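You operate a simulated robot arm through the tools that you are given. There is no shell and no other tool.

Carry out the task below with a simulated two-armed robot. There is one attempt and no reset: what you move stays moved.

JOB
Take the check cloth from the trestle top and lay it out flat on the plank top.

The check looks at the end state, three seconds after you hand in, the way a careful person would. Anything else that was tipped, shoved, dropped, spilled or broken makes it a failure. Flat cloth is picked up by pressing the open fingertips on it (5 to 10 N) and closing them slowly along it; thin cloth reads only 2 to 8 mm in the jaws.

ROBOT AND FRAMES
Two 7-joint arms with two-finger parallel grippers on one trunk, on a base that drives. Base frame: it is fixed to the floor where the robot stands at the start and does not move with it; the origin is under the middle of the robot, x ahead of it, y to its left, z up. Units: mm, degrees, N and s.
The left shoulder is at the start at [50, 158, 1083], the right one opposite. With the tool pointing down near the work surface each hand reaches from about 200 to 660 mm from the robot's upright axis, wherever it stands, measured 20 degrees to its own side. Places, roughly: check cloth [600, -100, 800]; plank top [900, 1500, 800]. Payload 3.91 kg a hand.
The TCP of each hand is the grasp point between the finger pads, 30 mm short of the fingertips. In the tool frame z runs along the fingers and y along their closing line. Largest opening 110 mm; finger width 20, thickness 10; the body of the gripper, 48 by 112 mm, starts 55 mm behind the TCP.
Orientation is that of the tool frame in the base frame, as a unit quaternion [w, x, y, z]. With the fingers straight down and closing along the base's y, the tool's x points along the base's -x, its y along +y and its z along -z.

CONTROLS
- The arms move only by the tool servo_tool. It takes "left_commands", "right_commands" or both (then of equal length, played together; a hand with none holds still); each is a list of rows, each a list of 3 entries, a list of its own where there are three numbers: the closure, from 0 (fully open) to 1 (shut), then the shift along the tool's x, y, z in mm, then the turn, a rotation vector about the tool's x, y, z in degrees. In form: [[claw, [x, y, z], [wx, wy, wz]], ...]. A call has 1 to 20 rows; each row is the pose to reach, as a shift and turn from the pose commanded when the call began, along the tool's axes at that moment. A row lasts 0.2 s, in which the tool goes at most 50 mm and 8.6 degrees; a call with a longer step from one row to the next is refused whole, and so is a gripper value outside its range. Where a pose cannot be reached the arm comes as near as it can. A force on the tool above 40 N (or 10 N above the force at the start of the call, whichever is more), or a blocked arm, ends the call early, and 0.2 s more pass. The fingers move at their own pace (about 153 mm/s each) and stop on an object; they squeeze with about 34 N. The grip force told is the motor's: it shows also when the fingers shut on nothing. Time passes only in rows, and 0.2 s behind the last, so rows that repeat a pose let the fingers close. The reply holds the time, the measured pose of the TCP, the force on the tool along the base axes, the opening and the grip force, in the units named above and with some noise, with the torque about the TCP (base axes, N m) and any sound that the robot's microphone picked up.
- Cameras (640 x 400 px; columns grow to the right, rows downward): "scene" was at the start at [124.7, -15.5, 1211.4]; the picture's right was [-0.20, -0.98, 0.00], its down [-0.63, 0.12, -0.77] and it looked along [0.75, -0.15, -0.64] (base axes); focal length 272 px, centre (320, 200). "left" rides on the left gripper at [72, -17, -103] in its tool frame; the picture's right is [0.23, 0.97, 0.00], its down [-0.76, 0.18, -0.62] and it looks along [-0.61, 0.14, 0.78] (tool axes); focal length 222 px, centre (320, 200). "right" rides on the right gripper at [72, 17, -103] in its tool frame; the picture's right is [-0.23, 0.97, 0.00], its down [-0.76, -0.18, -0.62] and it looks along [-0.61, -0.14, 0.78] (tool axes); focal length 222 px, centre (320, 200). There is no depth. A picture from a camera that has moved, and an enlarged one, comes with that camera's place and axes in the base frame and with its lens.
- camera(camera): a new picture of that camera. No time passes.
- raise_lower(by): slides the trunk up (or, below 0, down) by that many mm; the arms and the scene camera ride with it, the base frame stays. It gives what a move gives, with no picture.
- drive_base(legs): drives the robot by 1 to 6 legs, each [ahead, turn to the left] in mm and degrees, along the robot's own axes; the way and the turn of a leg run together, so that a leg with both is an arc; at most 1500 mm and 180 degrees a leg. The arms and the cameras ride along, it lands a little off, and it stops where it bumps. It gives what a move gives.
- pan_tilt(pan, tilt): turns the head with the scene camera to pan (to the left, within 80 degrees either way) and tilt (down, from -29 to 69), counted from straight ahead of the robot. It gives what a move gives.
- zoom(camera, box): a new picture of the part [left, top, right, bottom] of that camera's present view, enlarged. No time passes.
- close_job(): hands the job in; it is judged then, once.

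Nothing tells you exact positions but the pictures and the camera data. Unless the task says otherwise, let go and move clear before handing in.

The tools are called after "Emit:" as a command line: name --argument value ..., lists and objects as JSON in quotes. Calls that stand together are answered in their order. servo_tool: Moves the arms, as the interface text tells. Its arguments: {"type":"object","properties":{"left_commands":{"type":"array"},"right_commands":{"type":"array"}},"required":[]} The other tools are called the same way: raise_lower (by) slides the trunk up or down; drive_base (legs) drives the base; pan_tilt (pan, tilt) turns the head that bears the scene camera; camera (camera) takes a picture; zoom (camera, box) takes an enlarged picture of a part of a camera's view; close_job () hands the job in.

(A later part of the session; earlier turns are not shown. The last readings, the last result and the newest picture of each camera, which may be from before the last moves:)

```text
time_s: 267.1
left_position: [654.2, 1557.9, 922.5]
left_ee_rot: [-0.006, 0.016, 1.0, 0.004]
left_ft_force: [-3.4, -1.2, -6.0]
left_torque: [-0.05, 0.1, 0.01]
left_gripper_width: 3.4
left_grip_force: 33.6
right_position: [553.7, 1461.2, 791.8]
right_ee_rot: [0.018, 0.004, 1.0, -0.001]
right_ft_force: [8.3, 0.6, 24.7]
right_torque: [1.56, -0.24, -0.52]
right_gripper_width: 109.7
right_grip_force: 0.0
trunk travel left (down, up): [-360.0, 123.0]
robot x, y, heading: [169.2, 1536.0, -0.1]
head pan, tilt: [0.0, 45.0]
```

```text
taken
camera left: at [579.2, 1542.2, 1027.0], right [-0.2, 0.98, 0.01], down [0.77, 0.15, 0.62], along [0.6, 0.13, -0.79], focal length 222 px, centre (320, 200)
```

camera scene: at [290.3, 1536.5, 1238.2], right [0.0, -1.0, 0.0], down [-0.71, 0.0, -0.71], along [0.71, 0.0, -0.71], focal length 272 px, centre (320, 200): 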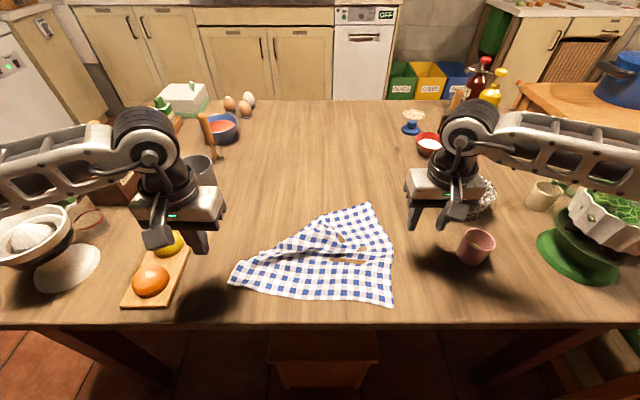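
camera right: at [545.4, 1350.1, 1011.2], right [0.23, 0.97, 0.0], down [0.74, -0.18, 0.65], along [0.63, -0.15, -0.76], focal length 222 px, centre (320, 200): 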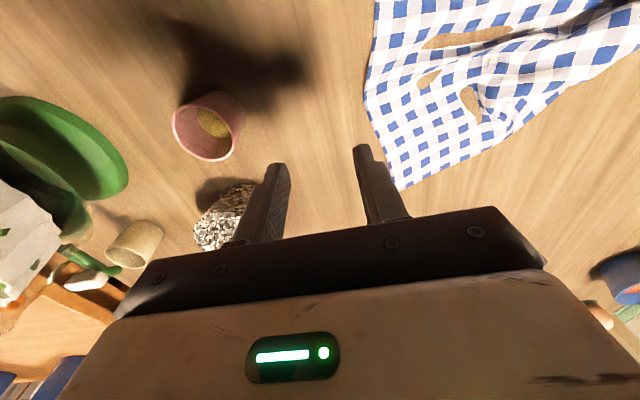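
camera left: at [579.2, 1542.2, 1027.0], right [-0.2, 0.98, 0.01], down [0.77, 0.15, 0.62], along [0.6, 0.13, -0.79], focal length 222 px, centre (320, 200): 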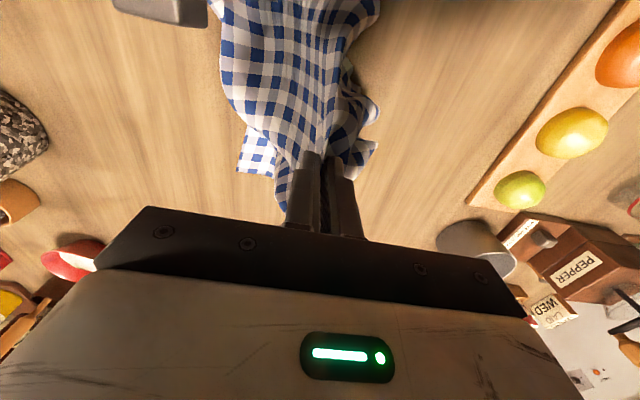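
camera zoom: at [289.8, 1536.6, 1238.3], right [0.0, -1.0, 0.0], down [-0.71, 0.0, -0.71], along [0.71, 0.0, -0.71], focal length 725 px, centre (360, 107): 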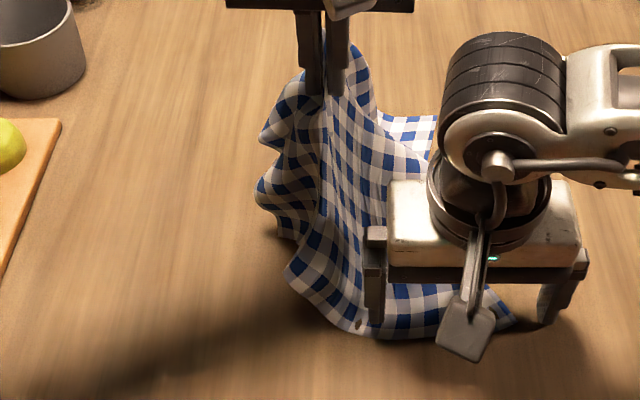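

Lower again while moving right/near so the hanging left part lies outward to the left.

Emit:
servo_tool --left_commands '[[1, [2, -5, 18], [0, 0, 0]], [1, [5, -12, 36], [0, 0, 0]], [1, [8, -20, 54], [0, 0, 0]], [1, [12, -28, 72], [0, 0, 0]], [1, [15, -35, 90], [0, 0, 0]], [1, [18, -40, 108], [0, 0, 0]], [1, [20, -44, 124], [0, 0, 0]], [0.9, [20, -44, 127], [0, 0, 0]], [0.7, [20, -44, 127], [0, 0, 0]], [0.55, [20, -44, 127], [0, 0, 0]], [0.5, [20, -44, 110], [0, 0, 0]], [0.5, [20, -44, 75], [0, 0, 0]], [0.6, [20, -30, 40], [0, 0, 0]], [0.8, [10, 10, 10], [0, 0, 0]], [1, [0, 50, 0], [0, 0, 0]], [1, [-10, 95, 0], [0, 0, 0]]]'

Emit:
zoom --camera "scene" --box '[210, 180, 400, 310]'

Emit:
camera --camera "left"

```text
refused: row 14 steps farther than a row can; nothing moved
```

```text
3.08 times, centred on (305, 245) of scene
camera zoom: at [289.8, 1536.6, 1238.3], right [0.0, -1.0, 0.0], down [-0.71, 0.0, -0.71], along [0.71, 0.0, -0.71], focal length 837 px, centre (366, 62)
```

zoom: 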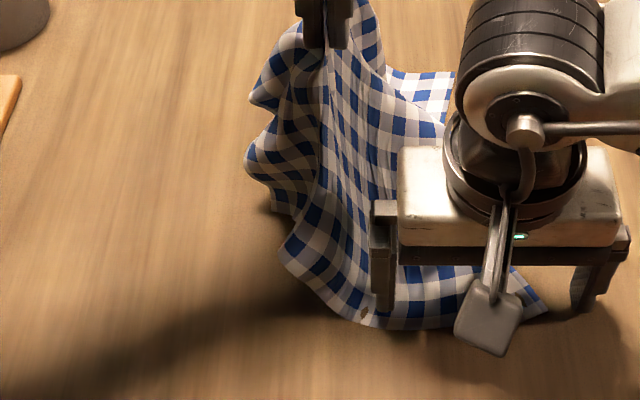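

```text
taken
camera left: at [579.2, 1542.2, 1027.0], right [-0.2, 0.98, 0.01], down [0.77, 0.15, 0.62], along [0.6, 0.13, -0.79], focal length 222 px, centre (320, 200)
```

left: 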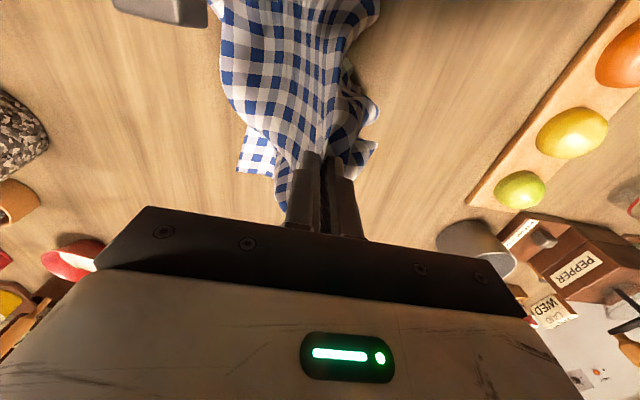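

A cleaner plan: the near edge's two true corners were accessible, so I'll set this down, re-extend the near edge, then lift by both true corners so everything hangs open and lay it once properly. Lower and release now.

Emit:
servo_tool --left_commands '[[1, [2, 0, 18], [0, 0, 0]], [1, [5, 0, 36], [0, 0, 0]], [1, [8, 5, 54], [0, 0, 0]], [1, [12, 10, 72], [0, 0, 0]], [1, [15, 15, 90], [0, 0, 0]], [1, [15, 20, 108], [0, 0, 0]], [1, [15, 25, 124], [0, 0, 0]], [0.9, [15, 25, 127], [0, 0, 0]], [0.7, [15, 25, 127], [0, 0, 0]], [0.55, [15, 25, 127], [0, 0, 0]], [0.5, [15, 25, 110], [0, 0, 0]], [0.5, [15, 25, 75], [0, 0, 0]], [0.6, [15, 40, 40], [0, 0, 0]], [0.6, [15, 70, 15], [0, 0, 0]], [0.6, [10, 105, 0], [0, 0, 0]], [0.6, [10, 145, 0], [0, 0, 0]]]'

Emit:
zoom --camera "scene" --box '[210, 180, 400, 310]'

Emit:
camera --camera "left"

```text
time_s: 270.5
left_position: [644.7, 1702.4, 924.7]
left_ee_rot: [-0.007, 0.016, 1.0, 0.005]
left_ft_force: [-0.1, -0.2, -0.6]
left_torque: [-0.03, -0.02, -0.02]
left_gripper_width: 44.3
left_grip_force: 0.0
right_position: [551.6, 1462.5, 791.4]
right_ee_rot: [0.018, 0.004, 1.0, -0.001]
right_ft_force: [5.1, 0.9, 27.2]
right_torque: [1.6, 0.05, -0.27]
right_gripper_width: 109.8
right_grip_force: 0.0
trunk travel left (down, up): [-360.0, 123.0]
robot x, y, heading: [168.7, 1536.0, -0.3]
head pan, tilt: [0.0, 45.0]
```

```text
3.08 times, centred on (305, 245) of scene
camera zoom: at [289.2, 1536.7, 1238.4], right [0.0, -1.0, 0.0], down [-0.71, 0.0, -0.71], along [0.71, 0.0, -0.71], focal length 837 px, centre (366, 62)
```

zoom: 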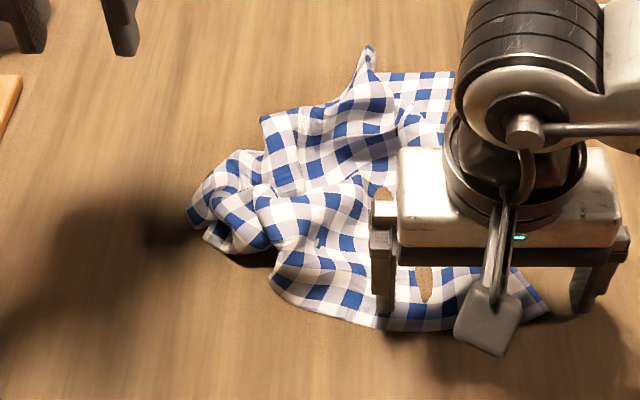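

```text
taken
camera left: at [573.0, 1686.9, 1028.3], right [-0.2, 0.98, 0.01], down [0.77, 0.15, 0.62], along [0.6, 0.13, -0.79], focal length 222 px, centre (320, 200)
```

left: 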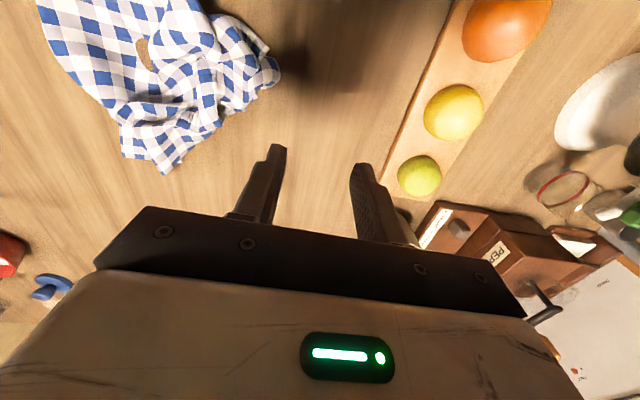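

Emit:
zoom --camera "scene" --box '[260, 190, 350, 285]'

Emit:
zoom --camera "left" --box '[20, 0, 300, 190]'

```text
4.21 times, centred on (305, 238) of scene
camera zoom: at [289.2, 1536.7, 1238.4], right [0.0, -1.0, 0.0], down [-0.71, 0.0, -0.71], along [0.71, 0.0, -0.71], focal length 1145 px, centre (383, 42)
```

zoom: 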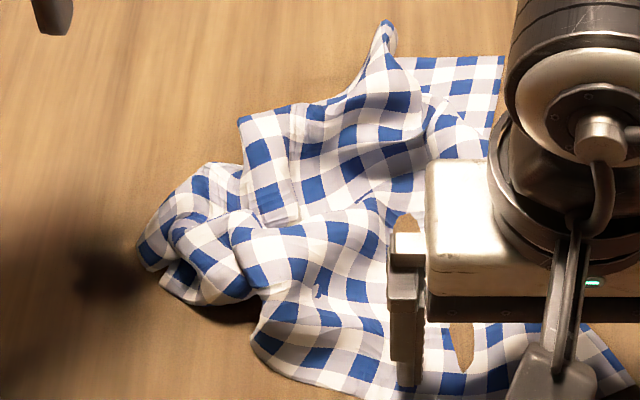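

```text
2.11 times, centred on (160, 95) of left
camera zoom: at [573.0, 1686.9, 1028.3], right [-0.2, 0.98, 0.01], down [0.77, 0.15, 0.62], along [0.6, 0.13, -0.79], focal length 468 px, centre (657, 421)
```

zoom: 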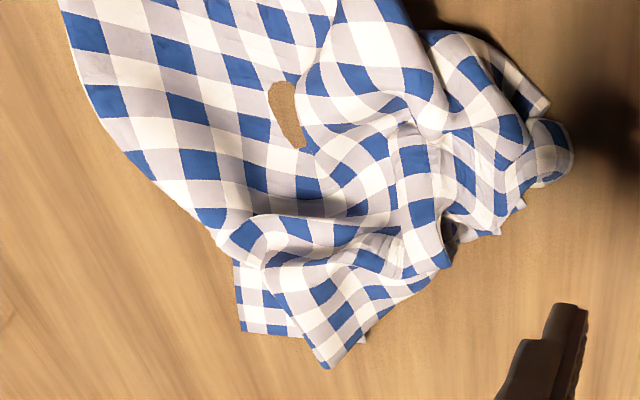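

The right edge with both its corners is clean. I'll grip those two corners instead: left hand at the far-right corner (≈[750, 1467]) and right hand at the near-right corner, then lift so all the rest hangs open. First raise the right hand to see the near-right corner.

Emit:
servo_tool --right_commands '[[0, [0, 0, -10], [0, 0, 0]], [0, [0, 0, -45], [0, 0, 0]], [0.2, [0, -25, -80], [0, 0, 0]], [0.4, [5, -60, -100], [0, 0, 0]], [0.55, [10, -95, -105], [0, 0, 0]]]'

Emit:
zoom --camera "scene" --box '[230, 180, 410, 310]'

Emit:
camera --camera "right"

```text
time_s: 271.7
left_position: [647.9, 1702.0, 922.7]
left_ee_rot: [-0.007, 0.016, 1.0, 0.005]
left_ft_force: [0.0, -0.2, 0.1]
left_torque: [-0.01, 0.01, -0.01]
left_gripper_width: 44.0
left_grip_force: 0.1
right_position: [536.5, 1367.8, 896.0]
right_ee_rot: [0.015, 0.003, 1.0, -0.002]
right_ft_force: [0.5, 0.7, -0.4]
right_torque: [0.01, 0.0, 0.02]
right_gripper_width: 49.6
right_grip_force: 0.1
trunk travel left (down, up): [-360.0, 123.0]
robot x, y, heading: [169.4, 1536.3, -0.1]
head pan, tilt: [0.0, 45.0]
```

```text
3.08 times, centred on (320, 245) of scene
camera zoom: at [290.3, 1536.3, 1238.2], right [0.0, -1.0, 0.0], down [-0.71, 0.0, -0.71], along [0.71, 0.0, -0.71], focal length 837 px, centre (320, 62)
```

zoom: 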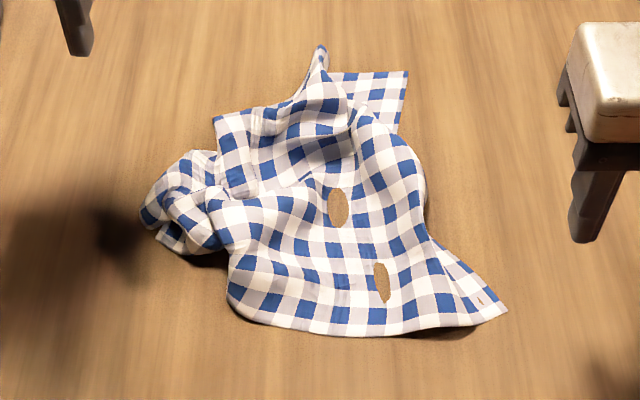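

```text
taken
camera right: at [461.2, 1385.2, 996.3], right [0.23, 0.97, 0.0], down [0.74, -0.18, 0.65], along [0.63, -0.15, -0.76], focal length 222 px, centre (320, 200)
```

right: 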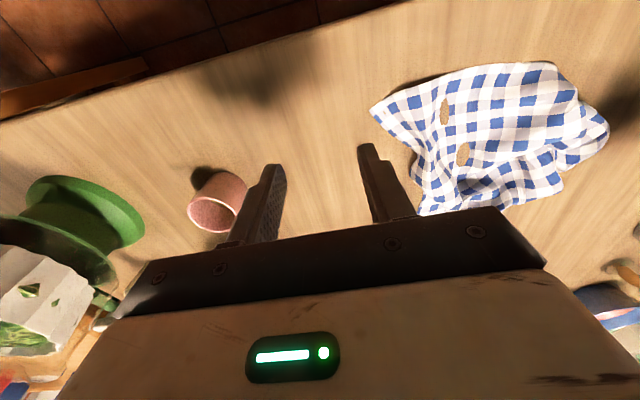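

Both right-edge corners lie clean: far-right ≈[752, 1468], near-right ≈[547, 1422]. Move the hands over them.

Emit:
servo_tool --left_commands '[[0.6, [-10, -30, 0], [0, 0, 0]], [0.6, [-22, -65, 0], [0, 0, 0]], [0.6, [-36, -100, 0], [0, 0, 0]], [0.6, [-52, -135, 5], [0, 0, 0]], [0.6, [-70, -168, 15], [0, 0, 0]], [0.6, [-88, -198, 30], [0, 0, 0]], [0.6, [-92, -204, 60], [0, 0, 0]], [0.6, [-92, -204, 95], [0, 0, 0]], [0.6, [-92, -204, 115], [0, 0, 0]]]' --right_commands '[[0.55, [-5, 20, 0], [0, 0, 0]], [0.55, [-10, 45, 5], [0, 0, 0]], [0.55, [-15, 70, 15], [0, 0, 0]], [0.55, [-20, 90, 30], [0, 0, 0]], [0.55, [-22, 98, 50], [0, 0, 0]], [0.55, [-22, 98, 70], [0, 0, 0]], [0.55, [-22, 98, 88], [0, 0, 0]], [0.55, [-22, 98, 92], [0, 0, 0]], [0.55, [-22, 98, 92], [0, 0, 0]]]'

Emit:
camera --camera "left"

Emit:
camera --camera "right"

Emit:
zoom --camera "scene" --box '[220, 160, 420, 310]'

```text
time_s: 273.7
left_position: [730.1, 1497.0, 816.5]
left_ee_rot: [-0.007, 0.017, 1.0, 0.004]
left_ft_force: [-1.0, 0.4, -0.3]
left_torque: [-0.01, -0.01, 0.0]
left_gripper_width: 44.0
left_grip_force: 0.0
left hand out of reach, approached as far as the arm can: row 9
right_position: [561.9, 1464.4, 802.7]
right_ee_rot: [0.016, 0.003, 1.0, -0.003]
right_ft_force: [0.4, -0.4, 1.5]
right_torque: [0.0, 0.01, -0.01]
right_gripper_width: 49.5
right_grip_force: 0.1
trunk travel left (down, up): [-360.0, 123.0]
robot x, y, heading: [169.3, 1533.9, -0.1]
head pan, tilt: [0.0, 45.0]
```

```text
taken
camera left: at [656.4, 1482.1, 920.4], right [-0.19, 0.98, 0.01], down [0.77, 0.15, 0.61], along [0.6, 0.13, -0.79], focal length 222 px, centre (320, 200)
```

left: 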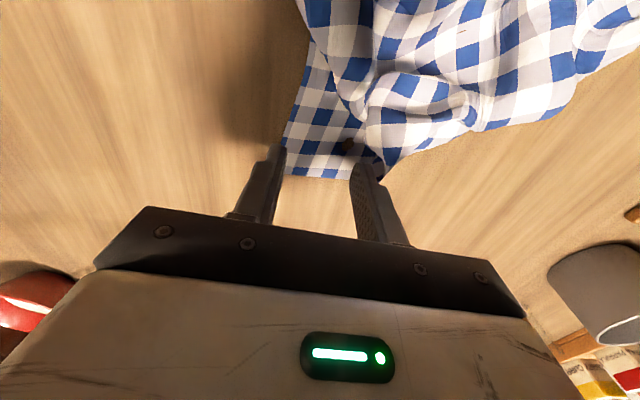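

```text
taken
camera right: at [487.5, 1482.0, 903.1], right [0.23, 0.97, 0.0], down [0.74, -0.18, 0.65], along [0.63, -0.15, -0.76], focal length 222 px, centre (320, 200)
```

right: 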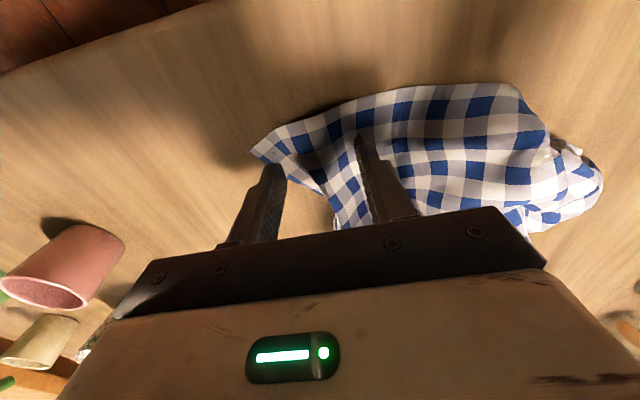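

```text
2.67 times, centred on (320, 235) of scene
camera zoom: at [290.5, 1536.6, 1238.2], right [0.0, -1.0, 0.0], down [-0.71, 0.0, -0.71], along [0.71, 0.0, -0.71], focal length 725 px, centre (320, 107)
```

zoom: 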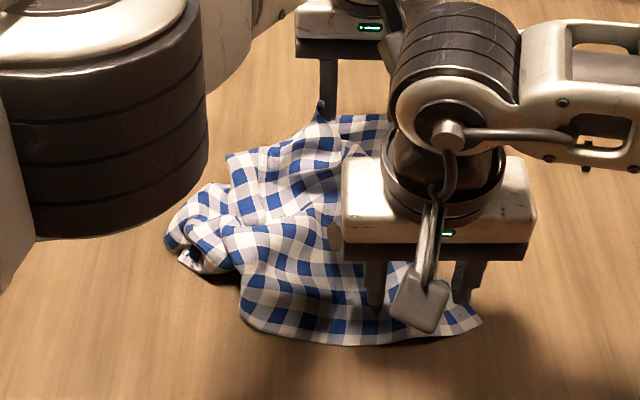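

The left needs a bit more reach: raise both hands 45 mm, then lower the trunk 45 mm.

Emit:
servo_tool --left_commands '[[0.6, [0, 6, -25], [0, 0, 0]], [0.6, [0, 12, -50], [0, 0, 0]], [0.6, [0, 12, -50], [0, 0, 0]]]' --right_commands '[[0.55, [0, 0, -25], [0, 0, 0]], [0.55, [0, 0, -45], [0, 0, 0]], [0.55, [0, 0, -45], [0, 0, 0]]]'

```text
time_s: 274.5
left_position: [729.8, 1508.6, 866.5]
left_ee_rot: [-0.007, 0.016, 1.0, 0.004]
left_ft_force: [0.1, 0.2, -0.3]
left_torque: [0.01, -0.01, -0.04]
left_gripper_width: 43.8
left_grip_force: 0.2
right_position: [560.8, 1463.2, 846.8]
right_ee_rot: [0.014, 0.002, 1.0, -0.003]
right_ft_force: [0.3, -0.4, -0.4]
right_torque: [0.0, 0.01, 0.01]
right_gripper_width: 49.4
right_grip_force: 0.1
trunk travel left (down, up): [-360.0, 123.0]
robot x, y, heading: [168.1, 1537.2, -0.1]
head pan, tilt: [0.0, 45.0]
```

Emit:
raise_lower --by -40

Emit:
pan_tilt --pan -45 --tilt 40

Emit:
camera --camera "scene"

Emit:
pan_tilt --pan 40 --tilt 40

Emit:
camera --camera "scene"

```text
time_s: 275.3
left_position: [730.7, 1507.5, 825.0]
left_ee_rot: [-0.006, 0.015, 1.0, 0.004]
left_ft_force: [0.1, -0.2, 1.8]
left_torque: [0.0, 0.0, 0.0]
left_gripper_width: 43.9
left_grip_force: 0.0
right_position: [561.5, 1464.2, 808.5]
right_ee_rot: [0.016, 0.003, 1.0, -0.003]
right_ft_force: [0.6, -0.8, -0.5]
right_torque: [0.0, -0.02, -0.02]
right_gripper_width: 49.5
right_grip_force: 0.1
trunk travel left (down, up): [-320.0, 163.0]
robot x, y, heading: [166.2, 1532.8, -0.3]
head pan, tilt: [0.0, 45.0]
```

```text
time_s: 276.4
left_position: [730.8, 1507.4, 826.4]
left_ee_rot: [-0.006, 0.016, 1.0, 0.004]
left_ft_force: [0.4, -0.1, 0.0]
left_torque: [-0.02, -0.04, -0.01]
left_gripper_width: 43.9
left_grip_force: 0.1
right_position: [561.1, 1464.3, 807.3]
right_ee_rot: [0.016, 0.003, 1.0, -0.003]
right_ft_force: [-0.4, -0.3, -0.5]
right_torque: [-0.02, -0.02, 0.01]
right_gripper_width: 49.3
right_grip_force: 0.1
trunk travel left (down, up): [-320.0, 163.0]
robot x, y, heading: [169.9, 1534.7, -0.4]
head pan, tilt: [-45.0, 40.0]
```

```text
taken
camera scene: at [269.2, 1476.6, 1205.4], right [-0.71, -0.71, 0.0], down [-0.45, 0.46, -0.77], along [0.54, -0.54, -0.64], focal length 272 px, centre (320, 200)
```

scene: 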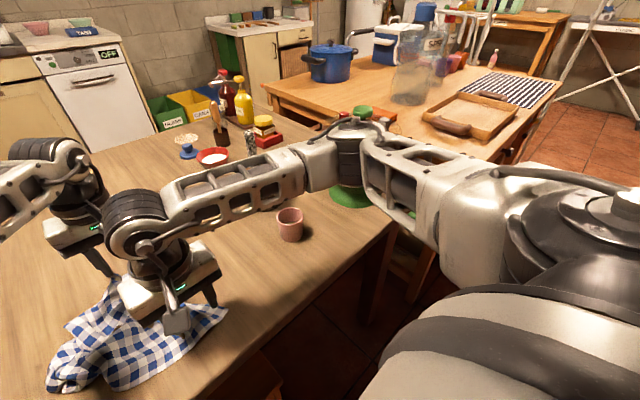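

```text
time_s: 278.0
left_position: [731.5, 1508.3, 826.0]
left_ee_rot: [-0.006, 0.016, 1.0, 0.004]
left_ft_force: [-0.6, 0.2, -0.2]
left_torque: [-0.02, 0.01, 0.03]
left_gripper_width: 43.9
left_grip_force: 0.0
right_position: [561.5, 1463.8, 806.9]
right_ee_rot: [0.016, 0.002, 1.0, -0.003]
right_ft_force: [0.2, 0.4, -0.3]
right_torque: [0.01, 0.02, -0.01]
right_gripper_width: 49.5
right_grip_force: 0.1
trunk travel left (down, up): [-320.0, 163.0]
robot x, y, heading: [167.3, 1536.2, -0.3]
head pan, tilt: [40.0, 40.0]
```

```text
taken
camera scene: at [274.5, 1591.2, 1205.4], right [0.64, -0.77, 0.0], down [-0.49, -0.41, -0.77], along [0.59, 0.49, -0.64], focal length 272 px, centre (320, 200)
```

scene: 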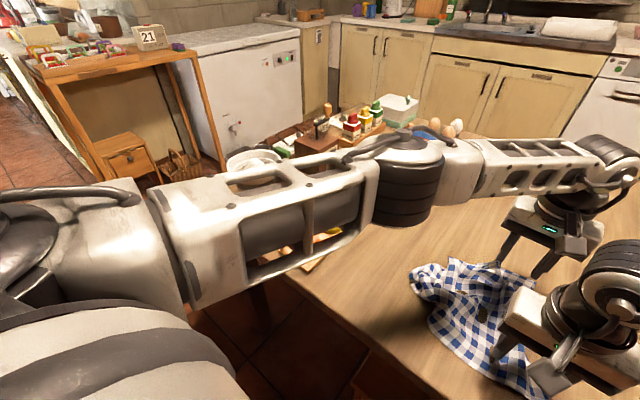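

Elbows are clear of everything. Turn the head back and lower both hands to contact.

Emit:
pan_tilt --pan 0 --tilt 45

Emit:
servo_tool --left_commands '[[0.6, [-3, 0, 10], [0, 0, 0]], [0.6, [-6, 0, 20], [0, 0, 0]], [0.6, [-6, 0, 28], [0, 0, 0]], [0.6, [-6, 0, 32], [0, 0, 0]], [0.6, [-6, 0, 32], [0, 0, 0]]]' --right_commands '[[0.55, [0, 0, 5], [0, 0, 0]], [0.55, [0, 0, 9], [0, 0, 0]], [0.55, [0, 0, 12], [0, 0, 0]], [0.55, [0, 0, 13], [0, 0, 0]], [0.55, [0, 0, 13], [0, 0, 0]]]'

Emit:
camera --camera "left"

Emit:
camera --camera "right"

```text
time_s: 279.1
left_position: [730.7, 1508.1, 826.4]
left_ee_rot: [-0.006, 0.016, 1.0, 0.004]
left_ft_force: [0.0, 0.5, 0.5]
left_torque: [-0.05, 0.01, 0.0]
left_gripper_width: 43.9
left_grip_force: 0.0
right_position: [561.5, 1464.2, 807.9]
right_ee_rot: [0.016, 0.003, 1.0, -0.003]
right_ft_force: [0.6, 0.3, 0.6]
right_torque: [-0.01, 0.01, -0.01]
right_gripper_width: 49.5
right_grip_force: 0.0
trunk travel left (down, up): [-320.0, 163.0]
robot x, y, heading: [169.8, 1534.8, -0.1]
head pan, tilt: [0.0, 45.0]
```

```text
time_s: 280.3
left_position: [737.2, 1506.3, 793.6]
left_ee_rot: [-0.005, 0.015, 1.0, 0.004]
left_ft_force: [0.0, -0.2, 0.8]
left_torque: [0.03, 0.01, 0.01]
left_gripper_width: 44.2
left_grip_force: 0.0
right_position: [562.1, 1463.6, 793.4]
right_ee_rot: [0.016, 0.003, 1.0, -0.003]
right_ft_force: [-0.2, 0.1, 0.6]
right_torque: [-0.01, 0.0, 0.02]
right_gripper_width: 49.6
right_grip_force: 0.0
trunk travel left (down, up): [-320.0, 163.0]
robot x, y, heading: [168.9, 1536.2, -0.2]
head pan, tilt: [0.0, 45.0]
```

```text
taken
camera left: at [663.9, 1491.9, 898.0], right [-0.2, 0.98, 0.01], down [0.77, 0.15, 0.61], along [0.6, 0.13, -0.79], focal length 222 px, centre (320, 200)
```

left: 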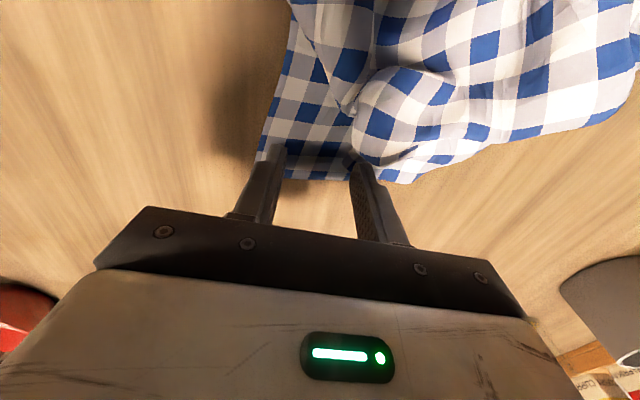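

```text
taken
camera right: at [487.2, 1481.2, 894.2], right [0.23, 0.97, 0.0], down [0.74, -0.18, 0.65], along [0.63, -0.15, -0.76], focal length 222 px, centre (320, 200)
```

right: 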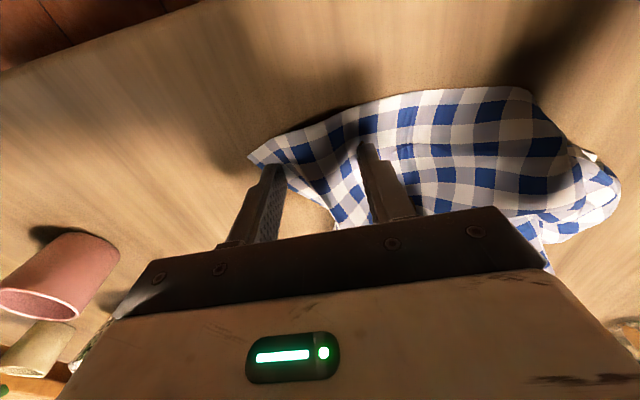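

Emit:
servo_tool --left_commands '[[0.6, [0, 0, 1.5], [0, 0, 0]], [0.6, [0, 0, 2.5], [0, 0, 0]], [0.6, [0, 0, 2.5], [0, 0, 0]]]' --right_commands '[[0.55, [0, 0, 1.2], [0, 0, 0]], [0.55, [0, 0, 2], [0, 0, 0]], [0.55, [0, 0, 2], [0, 0, 0]]]'

```text
time_s: 281.1
left_position: [737.2, 1507.6, 792.6]
left_ee_rot: [-0.005, 0.016, 1.0, 0.004]
left_ft_force: [0.7, 0.1, 9.1]
left_torque: [0.27, 0.04, -0.04]
left_gripper_width: 44.5
left_grip_force: 0.2
right_position: [561.6, 1463.7, 790.9]
right_ee_rot: [0.016, 0.003, 1.0, -0.003]
right_ft_force: [-0.7, 0.5, 0.7]
right_torque: [-0.03, -0.02, -0.01]
right_gripper_width: 49.1
right_grip_force: 0.0
trunk travel left (down, up): [-320.0, 163.0]
robot x, y, heading: [167.5, 1534.3, -0.3]
head pan, tilt: [0.0, 45.0]
```

Emit:
servo_tool --left_commands '[[0.6, [0, 0, 0.4], [0, 0, 0]], [0.6, [0, 0, 0.4], [0, 0, 0]], [0.65, [0, 0, 0.4], [0, 0, 0]], [0.7, [0, 0, 0.4], [0, 0, 0]], [0.75, [0, 0, 0.4], [0, 0, 0]], [0.8, [0, 0, 0.4], [0, 0, 0]], [0.85, [0, 0, 0.4], [0, 0, 0]], [0.9, [0, 0, 0.4], [0, 0, 0]], [0.95, [0, 0, 0.4], [0, 0, 0]], [1, [0, 0, 0.4], [0, 0, 0]], [1, [0, 0, 0.4], [0, 0, 0]], [1, [0, 0, 0.4], [0, 0, 0]]]' --right_commands '[[0.55, [0, 0, 0.8], [0, 0, 0]], [0.55, [0, 0, 1.4], [0, 0, 0]], [0.6, [0, 0, 1.6], [0, 0, 0]], [0.65, [0, 0, 1.6], [0, 0, 0]], [0.7, [0, 0, 1.6], [0, 0, 0]], [0.75, [0, 0, 1.6], [0, 0, 0]], [0.8, [0, 0, 1.6], [0, 0, 0]], [0.85, [0, 0, 1.6], [0, 0, 0]], [0.9, [0, 0, 1.6], [0, 0, 0]], [0.95, [0, 0, 1.6], [0, 0, 0]], [1, [0, 0, 1.6], [0, 0, 0]], [1, [0, 0, 1.6], [0, 0, 0]]]'

Emit:
camera --camera "left"

Emit:
camera --camera "right"

```text
time_s: 283.7
left_position: [735.4, 1508.6, 792.1]
left_ee_rot: [-0.005, 0.016, 1.0, 0.005]
left_ft_force: [1.5, 4.1, 17.5]
left_torque: [0.26, 0.04, 0.01]
left_gripper_width: 0.0
left_grip_force: 33.7
right_position: [561.2, 1464.8, 791.9]
right_ee_rot: [0.017, 0.002, 1.0, -0.003]
right_ft_force: [0.6, 1.2, 15.1]
right_torque: [0.13, 0.11, 0.03]
right_gripper_width: 11.4
right_grip_force: 33.6
trunk travel left (down, up): [-320.0, 163.0]
robot x, y, heading: [169.7, 1535.7, -0.4]
head pan, tilt: [0.0, 45.0]
```

```text
taken
camera left: at [662.3, 1492.6, 896.8], right [-0.2, 0.98, 0.01], down [0.77, 0.15, 0.62], along [0.6, 0.13, -0.79], focal length 222 px, centre (320, 200)
```

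left: 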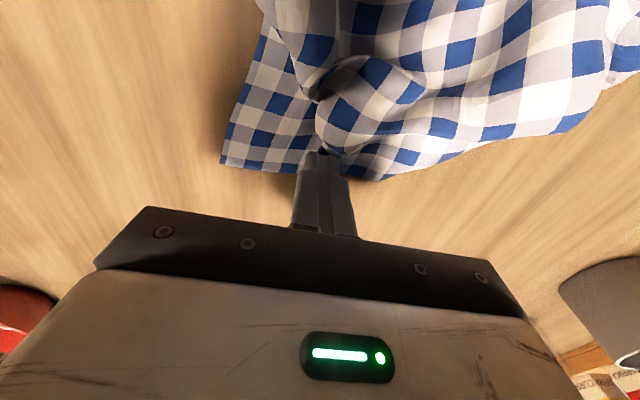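

```text
taken
camera right: at [486.1, 1482.3, 892.1], right [0.23, 0.97, 0.0], down [0.74, -0.18, 0.65], along [0.63, -0.15, -0.76], focal length 222 px, centre (320, 200)
```

right: 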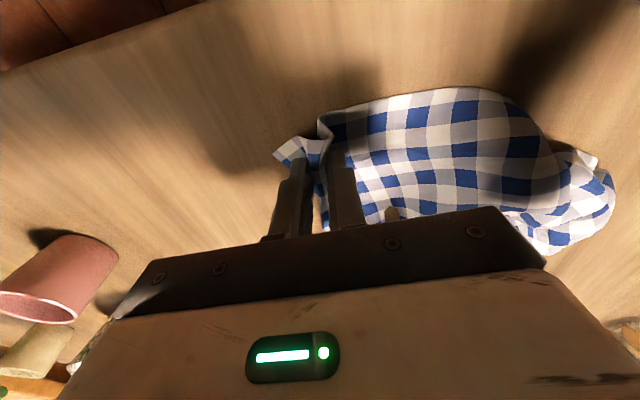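

The right holds a bundle, but the left slipped. Re-place the left on the far-right corner (now ≈[746, 1444]) with a wider opening.

Emit:
servo_tool --left_commands '[[1, [0, 0, -12], [0, 0, 0]], [0.8, [4, -12, -22], [0, 0, 0]], [0.5, [8, -26, -22], [0, 0, 0]], [0.5, [8, -37, -20], [0, 0, 0]], [0.5, [8, -37, -12], [0, 0, 0]], [0.5, [8, -37, -6], [0, 0, 0]], [0.5, [8, -37, -3], [0, 0, 0]]]'

Emit:
camera --camera "left"

```text
time_s: 285.3
left_position: [720.7, 1477.2, 799.3]
left_ee_rot: [-0.005, 0.016, 1.0, 0.005]
left_ft_force: [0.7, -0.5, 0.0]
left_torque: [0.0, 0.0, 0.03]
left_gripper_width: 55.1
left_grip_force: 0.2
left hand out of reach, approached as far as the arm can: row 4, 5, 6, 7
right_position: [561.4, 1465.7, 792.0]
right_ee_rot: [0.017, 0.003, 1.0, -0.001]
right_ft_force: [-3.3, 1.2, 24.7]
right_torque: [0.18, 0.33, 0.06]
right_gripper_width: 11.2
right_grip_force: 33.9
trunk travel left (down, up): [-320.0, 163.0]
robot x, y, heading: [168.3, 1534.3, -0.2]
head pan, tilt: [0.0, 45.0]
```

```text
taken
camera left: at [647.4, 1461.5, 904.4], right [-0.2, 0.98, 0.01], down [0.77, 0.15, 0.62], along [0.6, 0.13, -0.79], focal length 222 px, centre (320, 200)
```

left: 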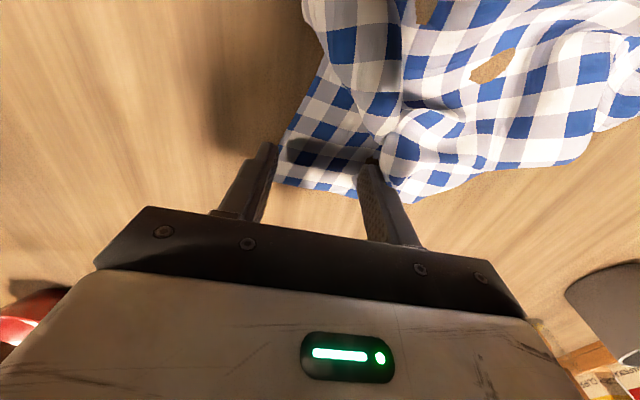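

Pull the whole cloth 50 mm toward me with the right grip so the far corner comes into easy reach.

Emit:
servo_tool --left_commands '[[0.5, [0, 0, -20], [0, 0, 0]], [0.5, [5, 10, -50], [0, 0, 0]], [0.5, [10, 25, -60], [0, 0, 0]], [0.5, [10, 30, -60], [0, 0, 0]], [0.5, [10, 30, -60], [0, 0, 0]], [0.5, [10, 30, -60], [0, 0, 0]], [0.5, [10, 30, -60], [0, 0, 0]]]' --right_commands '[[1, [0, 0, -2], [0, 0, 0]], [1, [8, 5, -4], [0, 0, 0]], [1, [18, 10, -4], [0, 0, 0]], [1, [28, 15, -5], [0, 0, 0]], [1, [38, 20, -5], [0, 0, 0]], [1, [48, 25, -6], [0, 0, 0]], [1, [55, 30, -6], [0, 0, 0]]]'

Emit:
camera --camera "left"

Emit:
zoom --camera "scene" --box '[220, 170, 420, 310]'

```text
time_s: 286.9
left_position: [713.2, 1507.2, 860.6]
left_ee_rot: [-0.006, 0.015, 1.0, 0.004]
left_ft_force: [-0.9, 0.5, 0.3]
left_torque: [-0.02, 0.0, -0.03]
left_gripper_width: 55.1
left_grip_force: 0.0
right_position: [507.0, 1494.5, 795.2]
right_ee_rot: [0.016, 0.002, 1.0, -0.002]
right_ft_force: [-0.5, 0.0, -0.2]
right_torque: [0.03, 0.0, 0.04]
right_gripper_width: 10.8
right_grip_force: 34.3
trunk travel left (down, up): [-320.0, 163.0]
robot x, y, heading: [169.5, 1535.3, -0.2]
head pan, tilt: [0.0, 45.0]
```

```text
taken
camera left: at [639.1, 1491.2, 964.7], right [-0.2, 0.98, 0.01], down [0.77, 0.15, 0.61], along [0.6, 0.13, -0.79], focal length 222 px, centre (320, 200)
```

left: 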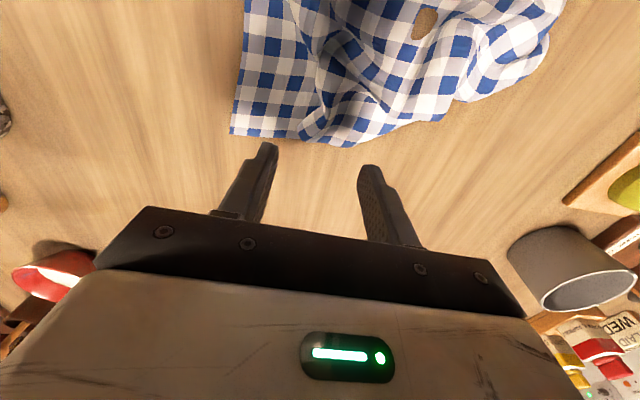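

```text
2.86 times, centred on (320, 240) of scene
camera zoom: at [290.5, 1536.6, 1198.1], right [0.0, -1.0, 0.0], down [-0.71, 0.0, -0.71], along [0.71, 0.0, -0.71], focal length 777 px, centre (320, 86)
```

zoom: 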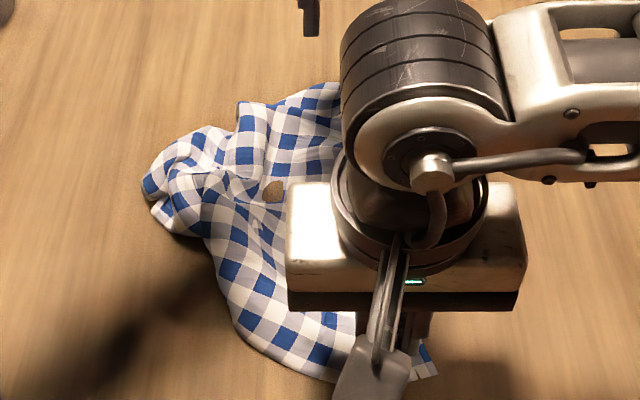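

Emit:
servo_tool --left_commands '[[0.58, [2, -15, 10], [0, 0, 0]], [0.58, [5, -30, 25], [0, 0, 0]], [0.58, [5, -45, 42], [0, 0, 0]], [0.58, [5, -45, 58], [0, 0, 0]], [0.58, [5, -45, 64], [0, 0, 0]], [0.58, [5, -45, 64], [0, 0, 0]]]'

Emit:
camera --camera "left"

```text
time_s: 288.3
left_position: [704.7, 1461.8, 796.0]
left_ee_rot: [-0.007, 0.016, 1.0, 0.004]
left_ft_force: [0.3, 0.0, 0.3]
left_torque: [-0.03, -0.03, 0.03]
left_gripper_width: 46.4
left_grip_force: 0.0
right_position: [507.5, 1495.0, 794.5]
right_ee_rot: [0.016, 0.002, 1.0, -0.003]
right_ft_force: [-0.3, -1.1, 0.5]
right_torque: [0.03, 0.02, 0.04]
right_gripper_width: 10.5
right_grip_force: 34.1
trunk travel left (down, up): [-320.0, 163.0]
robot x, y, heading: [165.7, 1535.1, -0.2]
head pan, tilt: [0.0, 45.0]
```

```text
taken
camera left: at [631.5, 1446.6, 900.1], right [-0.2, 0.98, 0.01], down [0.78, 0.15, 0.61], along [0.6, 0.13, -0.79], focal length 222 px, centre (320, 200)
```

left: 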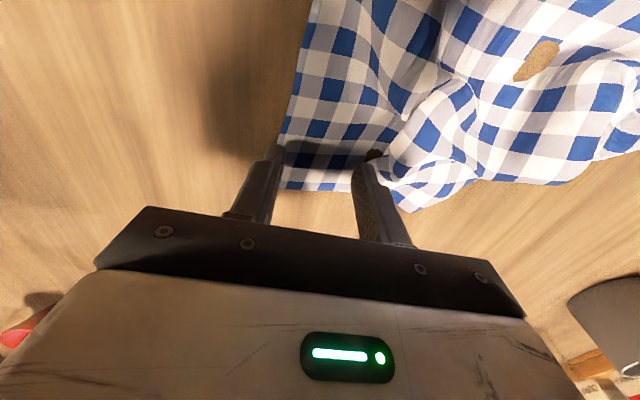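

Emit:
servo_tool --left_commands '[[0.58, [-4, 6, 0], [0, 0, 0]], [0.58, [-8, 11, 2], [0, 0, 0]], [0.58, [-8, 11, 4], [0, 0, 0]], [0.58, [-8, 11, 5.5], [0, 0, 0]], [0.58, [-8, 11, 5.5], [0, 0, 0]]]'

```text
time_s: 289.5
left_position: [713.2, 1472.7, 792.5]
left_ee_rot: [-0.006, 0.016, 1.0, 0.005]
left_ft_force: [-2.3, -0.2, 15.6]
left_torque: [0.49, -0.01, 0.07]
left_gripper_width: 46.1
left_grip_force: 0.0
right_position: [505.6, 1494.2, 796.1]
right_ee_rot: [0.017, 0.002, 1.0, -0.003]
right_ft_force: [0.9, -0.8, -0.1]
right_torque: [-0.04, 0.0, -0.02]
right_gripper_width: 10.8
right_grip_force: 33.9
trunk travel left (down, up): [-320.0, 163.0]
robot x, y, heading: [165.7, 1535.0, -0.4]
head pan, tilt: [0.0, 45.0]
```

Emit:
servo_tool --left_commands '[[0.58, [0, 0, -0.3], [-0.8, 0, 0]], [0.58, [0, 0, 0], [-1.6, 0, 0]], [0.58, [0, 0, 0.3], [-2, 0, 0]]]'

```text
time_s: 290.3
left_position: [713.3, 1472.0, 792.2]
left_ee_rot: [-0.004, 0.017, 1.0, 0.021]
left_ft_force: [0.4, -3.5, 22.6]
left_torque: [-0.82, -0.13, 0.05]
left_gripper_width: 47.1
left_grip_force: 0.7
right_position: [504.5, 1493.7, 795.9]
right_ee_rot: [0.017, 0.003, 1.0, -0.003]
right_ft_force: [1.1, -0.6, -1.2]
right_torque: [-0.01, -0.01, 0.03]
right_gripper_width: 11.1
right_grip_force: 33.8
trunk travel left (down, up): [-320.0, 163.0]
robot x, y, heading: [166.7, 1536.2, -0.3]
head pan, tilt: [0.0, 45.0]
```

Emit:
servo_tool --left_commands '[[0.58, [0, 0, -0.6], [0.9, 0, 0]], [0.58, [0, 0, -0.6], [0.9, 0, 0]], [0.62, [0, 0, -0.6], [0.9, 0, 0]], [0.67, [0, 0, -0.6], [0.9, 0, 0]], [0.72, [0, 0, -0.6], [0.9, 0, 0]], [0.77, [0, 0, -0.6], [0.9, 0, 0]], [0.82, [0, 0, -0.6], [0.9, 0, 0]], [0.87, [0, 0, -0.6], [0.9, 0, 0]], [0.92, [0, 0, -0.6], [0.9, 0, 0]], [0.97, [0, 0, -0.6], [0.9, 0, 0]], [1, [0, 0, -0.6], [0.9, 0, 0]], [1, [0, 0, -0.6], [0.9, 0, 0]], [1, [0, 0, -0.6], [0.9, 0, 0]]]'

Emit:
camera --camera "left"

```text
time_s: 293.1
left_position: [713.5, 1474.4, 792.3]
left_ee_rot: [-0.005, 0.017, 1.0, 0.014]
left_ft_force: [0.4, 5.5, 19.4]
left_torque: [0.34, -0.08, -0.03]
left_gripper_width: 2.5
left_grip_force: 33.9
right_position: [505.3, 1495.4, 795.5]
right_ee_rot: [0.017, 0.003, 1.0, -0.003]
right_ft_force: [1.0, -0.5, -0.1]
right_torque: [-0.01, 0.0, 0.03]
right_gripper_width: 10.9
right_grip_force: 34.2
trunk travel left (down, up): [-320.0, 163.0]
robot x, y, heading: [166.7, 1535.7, -0.1]
head pan, tilt: [0.0, 45.0]
```

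```text
taken
camera left: at [640.1, 1456.7, 896.0], right [-0.2, 0.98, 0.03], down [0.77, 0.14, 0.62], along [0.6, 0.14, -0.78], focal length 222 px, centre (320, 200)
```

left: 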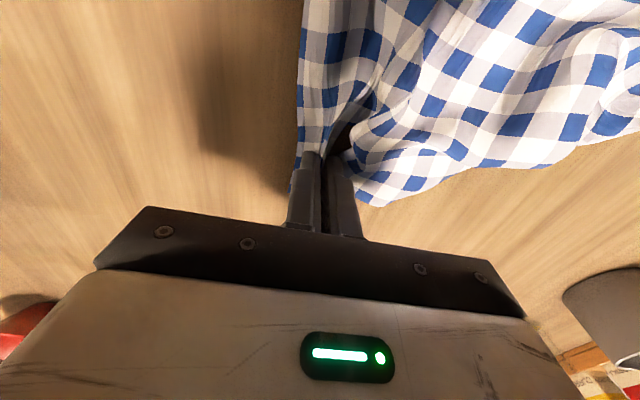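

Both hold now (left 2.5 mm). Lift slowly together.

Emit:
servo_tool --left_commands '[[1, [0, 0, -12], [0, 0, 0]], [1, [0, 0, -26], [0, 0, 0]], [1, [0, 0, -42], [0, 0, 0]], [1, [0, 0, -58], [0, 0, 0]], [1, [0, 0, -76], [0, 0, 0]], [1, [0, 0, -94], [0, 0, 0]], [1, [0, 0, -112], [0, 0, 0]], [1, [0, 0, -112], [0, 0, 0]]]' --right_commands '[[1, [0, 0, -8], [0, 0, 0]], [1, [0, 0, -22], [0, 0, 0]], [1, [0, 0, -38], [0, 0, 0]], [1, [0, 0, -54], [0, 0, 0]], [1, [0, 0, -72], [0, 0, 0]], [1, [0, 0, -90], [0, 0, 0]], [1, [0, 0, -108], [0, 0, 0]], [1, [0, 0, -108], [0, 0, 0]]]'

Emit:
camera --camera "scene"

Emit:
camera --camera "right"

Emit:
camera --camera "left"

```text
time_s: 294.9
left_position: [716.5, 1470.1, 903.3]
left_ee_rot: [-0.007, 0.016, 1.0, 0.014]
left_ft_force: [-0.6, 0.8, 0.0]
left_torque: [-0.02, -0.01, 0.01]
left_gripper_width: 2.9
left_grip_force: 33.5
right_position: [502.7, 1493.6, 902.1]
right_ee_rot: [0.017, 0.003, 1.0, -0.003]
right_ft_force: [-0.7, 0.7, -0.8]
right_torque: [0.03, 0.01, 0.01]
right_gripper_width: 10.7
right_grip_force: 33.9
trunk travel left (down, up): [-320.0, 163.0]
robot x, y, heading: [167.8, 1539.9, -0.0]
head pan, tilt: [0.0, 45.0]
```

```text
taken
camera scene: at [290.5, 1536.5, 1198.1], right [0.0, -1.0, 0.0], down [-0.71, 0.0, -0.71], along [0.71, 0.0, -0.71], focal length 272 px, centre (320, 200)
```

scene: 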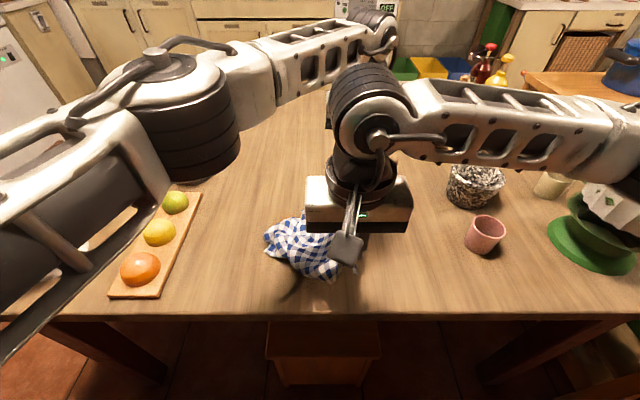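

```text
taken
camera right: at [428.8, 1511.3, 1003.3], right [0.23, 0.97, 0.0], down [0.74, -0.18, 0.65], along [0.63, -0.15, -0.76], focal length 222 px, centre (320, 200)
```

right: 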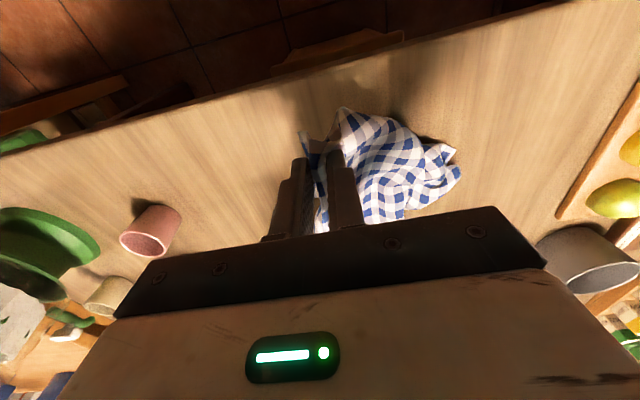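

```text
taken
camera left: at [643.3, 1453.4, 1007.5], right [-0.2, 0.98, 0.03], down [0.77, 0.14, 0.62], along [0.6, 0.14, -0.79], focal length 222 px, centre (320, 200)
```

left: 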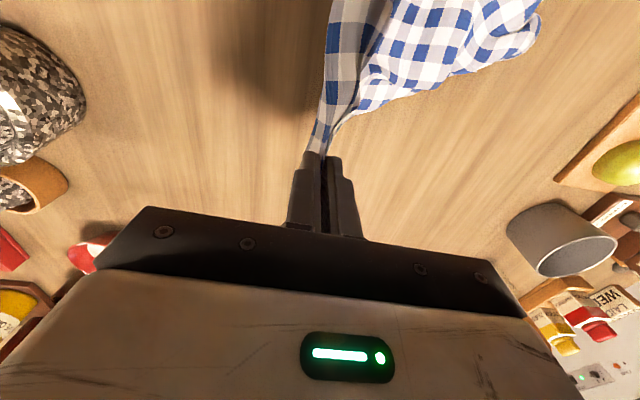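

Both grips hold. Raise the trunk 150 mm, then bring the hands to be side by side so the cloth hangs between them.

Emit:
raise_lower --by 150

Emit:
camera --camera "scene"

```text
time_s: 296.6
left_position: [715.6, 1471.5, 1054.0]
left_ee_rot: [-0.006, 0.015, 1.0, 0.014]
left_ft_force: [0.8, 0.0, -0.7]
left_torque: [-0.03, 0.01, 0.0]
left_gripper_width: 2.6
left_grip_force: 33.9
right_position: [502.8, 1494.0, 1051.7]
right_ee_rot: [0.016, 0.003, 1.0, -0.003]
right_ft_force: [0.3, 0.5, -0.5]
right_torque: [0.0, -0.01, 0.04]
right_gripper_width: 10.7
right_grip_force: 33.8
trunk travel left (down, up): [-470.0, 13.0]
robot x, y, heading: [167.8, 1533.8, -0.2]
head pan, tilt: [0.0, 45.0]
```

```text
taken
camera scene: at [290.7, 1536.5, 1348.1], right [0.0, -1.0, 0.0], down [-0.71, 0.0, -0.71], along [0.71, 0.0, -0.71], focal length 272 px, centre (320, 200)
```

scene: 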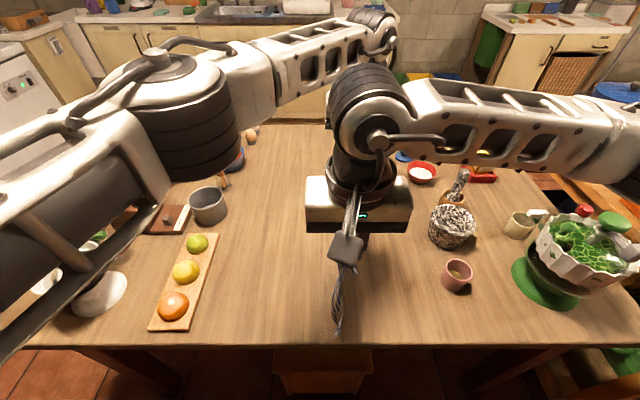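

It hangs edge-on to me. Turn the pair of hands a quarter turn about their midpoint while rising, so the cloth faces me.

Emit:
servo_tool --left_commands '[[1, [1, 16, -8], [0, 0, 0]], [1, [3, 32, -16], [0, 0, 0]], [1, [6, 48, -24], [0, 0, 0]], [1, [13, 62, -32], [0, 0, 0]], [1, [22, 75, -40], [0, 0, 0]], [1, [31, 87, -48], [0, 0, 0]], [1, [43, 97, -56], [0, 0, 0]], [1, [56, 105, -64], [0, 0, 0]], [1, [70, 112, -72], [0, 0, 0]], [1, [82, 115, -80], [0, 0, 0]], [1, [94, 117, -80], [0, 0, 0]], [1, [106, 118, -80], [0, 0, 0]], [1, [106, 118, -80], [0, 0, 0]]]' --right_commands '[[1, [-1, -16, -8], [0, 0, 0]], [1, [-3, -32, -16], [0, 0, 0]], [1, [-6, -48, -24], [0, 0, 0]], [1, [-13, -62, -32], [0, 0, 0]], [1, [-22, -75, -40], [0, 0, 0]], [1, [-31, -87, -48], [0, 0, 0]], [1, [-43, -97, -56], [0, 0, 0]], [1, [-56, -105, -64], [0, 0, 0]], [1, [-70, -112, -72], [0, 0, 0]], [1, [-82, -115, -80], [0, 0, 0]], [1, [-94, -117, -80], [0, 0, 0]], [1, [-106, -118, -80], [0, 0, 0]], [1, [-106, -118, -80], [0, 0, 0]]]'

Emit:
pan_tilt --pan 0 --tilt 32

Emit:
camera --camera "scene"

Emit:
zoom --camera "scene" --box '[210, 150, 430, 330]'

```text
time_s: 299.4
left_position: [616.2, 1588.6, 1138.3]
left_ee_rot: [-0.004, 0.016, 1.0, 0.01]
left_ft_force: [2.1, -21.8, 1.0]
left_torque: [-0.59, -0.04, 0.37]
left_gripper_width: 2.8
left_grip_force: 33.7
right_position: [606.8, 1377.1, 1136.3]
right_ee_rot: [0.016, 0.002, 1.0, -0.001]
right_ft_force: [-2.8, 21.3, -0.7]
right_torque: [0.4, 0.02, 0.27]
right_gripper_width: 2.6
right_grip_force: 34.0
trunk travel left (down, up): [-470.0, 13.0]
robot x, y, heading: [167.3, 1535.5, -0.0]
head pan, tilt: [0.0, 45.0]
```

```text
time_s: 300.2
left_position: [616.0, 1589.0, 1139.3]
left_ee_rot: [-0.005, 0.016, 1.0, 0.01]
left_ft_force: [1.9, -21.3, 1.0]
left_torque: [-0.6, -0.04, 0.35]
left_gripper_width: 2.5
left_grip_force: 34.3
right_position: [607.3, 1376.2, 1136.0]
right_ee_rot: [0.017, 0.002, 1.0, -0.001]
right_ft_force: [-1.8, 22.0, -1.6]
right_torque: [0.44, 0.05, 0.31]
right_gripper_width: 2.8
right_grip_force: 33.6
trunk travel left (down, up): [-470.0, 13.0]
robot x, y, heading: [166.9, 1534.2, -0.2]
head pan, tilt: [0.0, 32.0]
```

```text
taken
camera scene: at [298.8, 1536.5, 1367.6], right [0.0, -1.0, 0.0], down [-0.53, 0.0, -0.85], along [0.85, 0.0, -0.53], focal length 272 px, centre (320, 200)
```

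scene: 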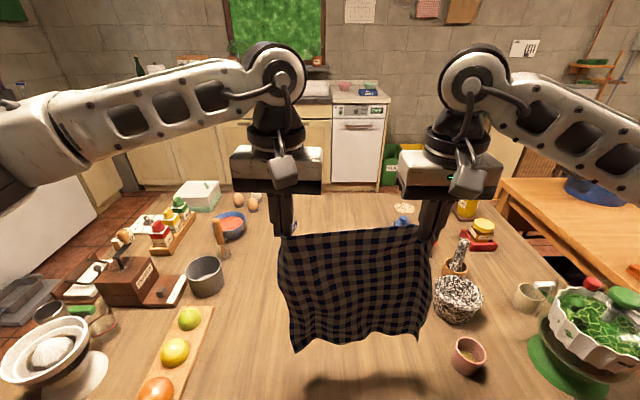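

```text
2.22 times, centred on (320, 240) of scene
camera zoom: at [298.8, 1536.5, 1367.6], right [0.0, -1.0, 0.0], down [-0.53, 0.0, -0.85], along [0.85, 0.0, -0.53], focal length 604 px, centre (320, 111)
```

zoom: 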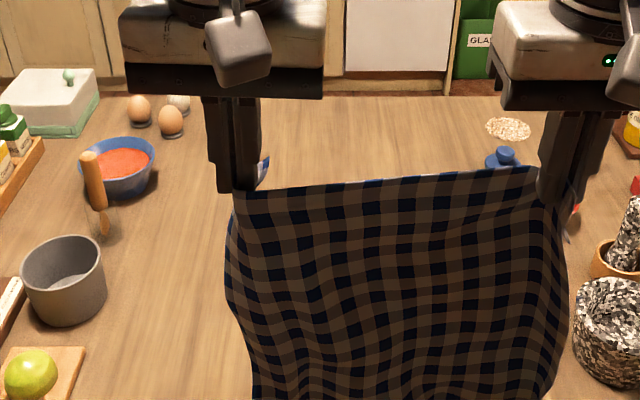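

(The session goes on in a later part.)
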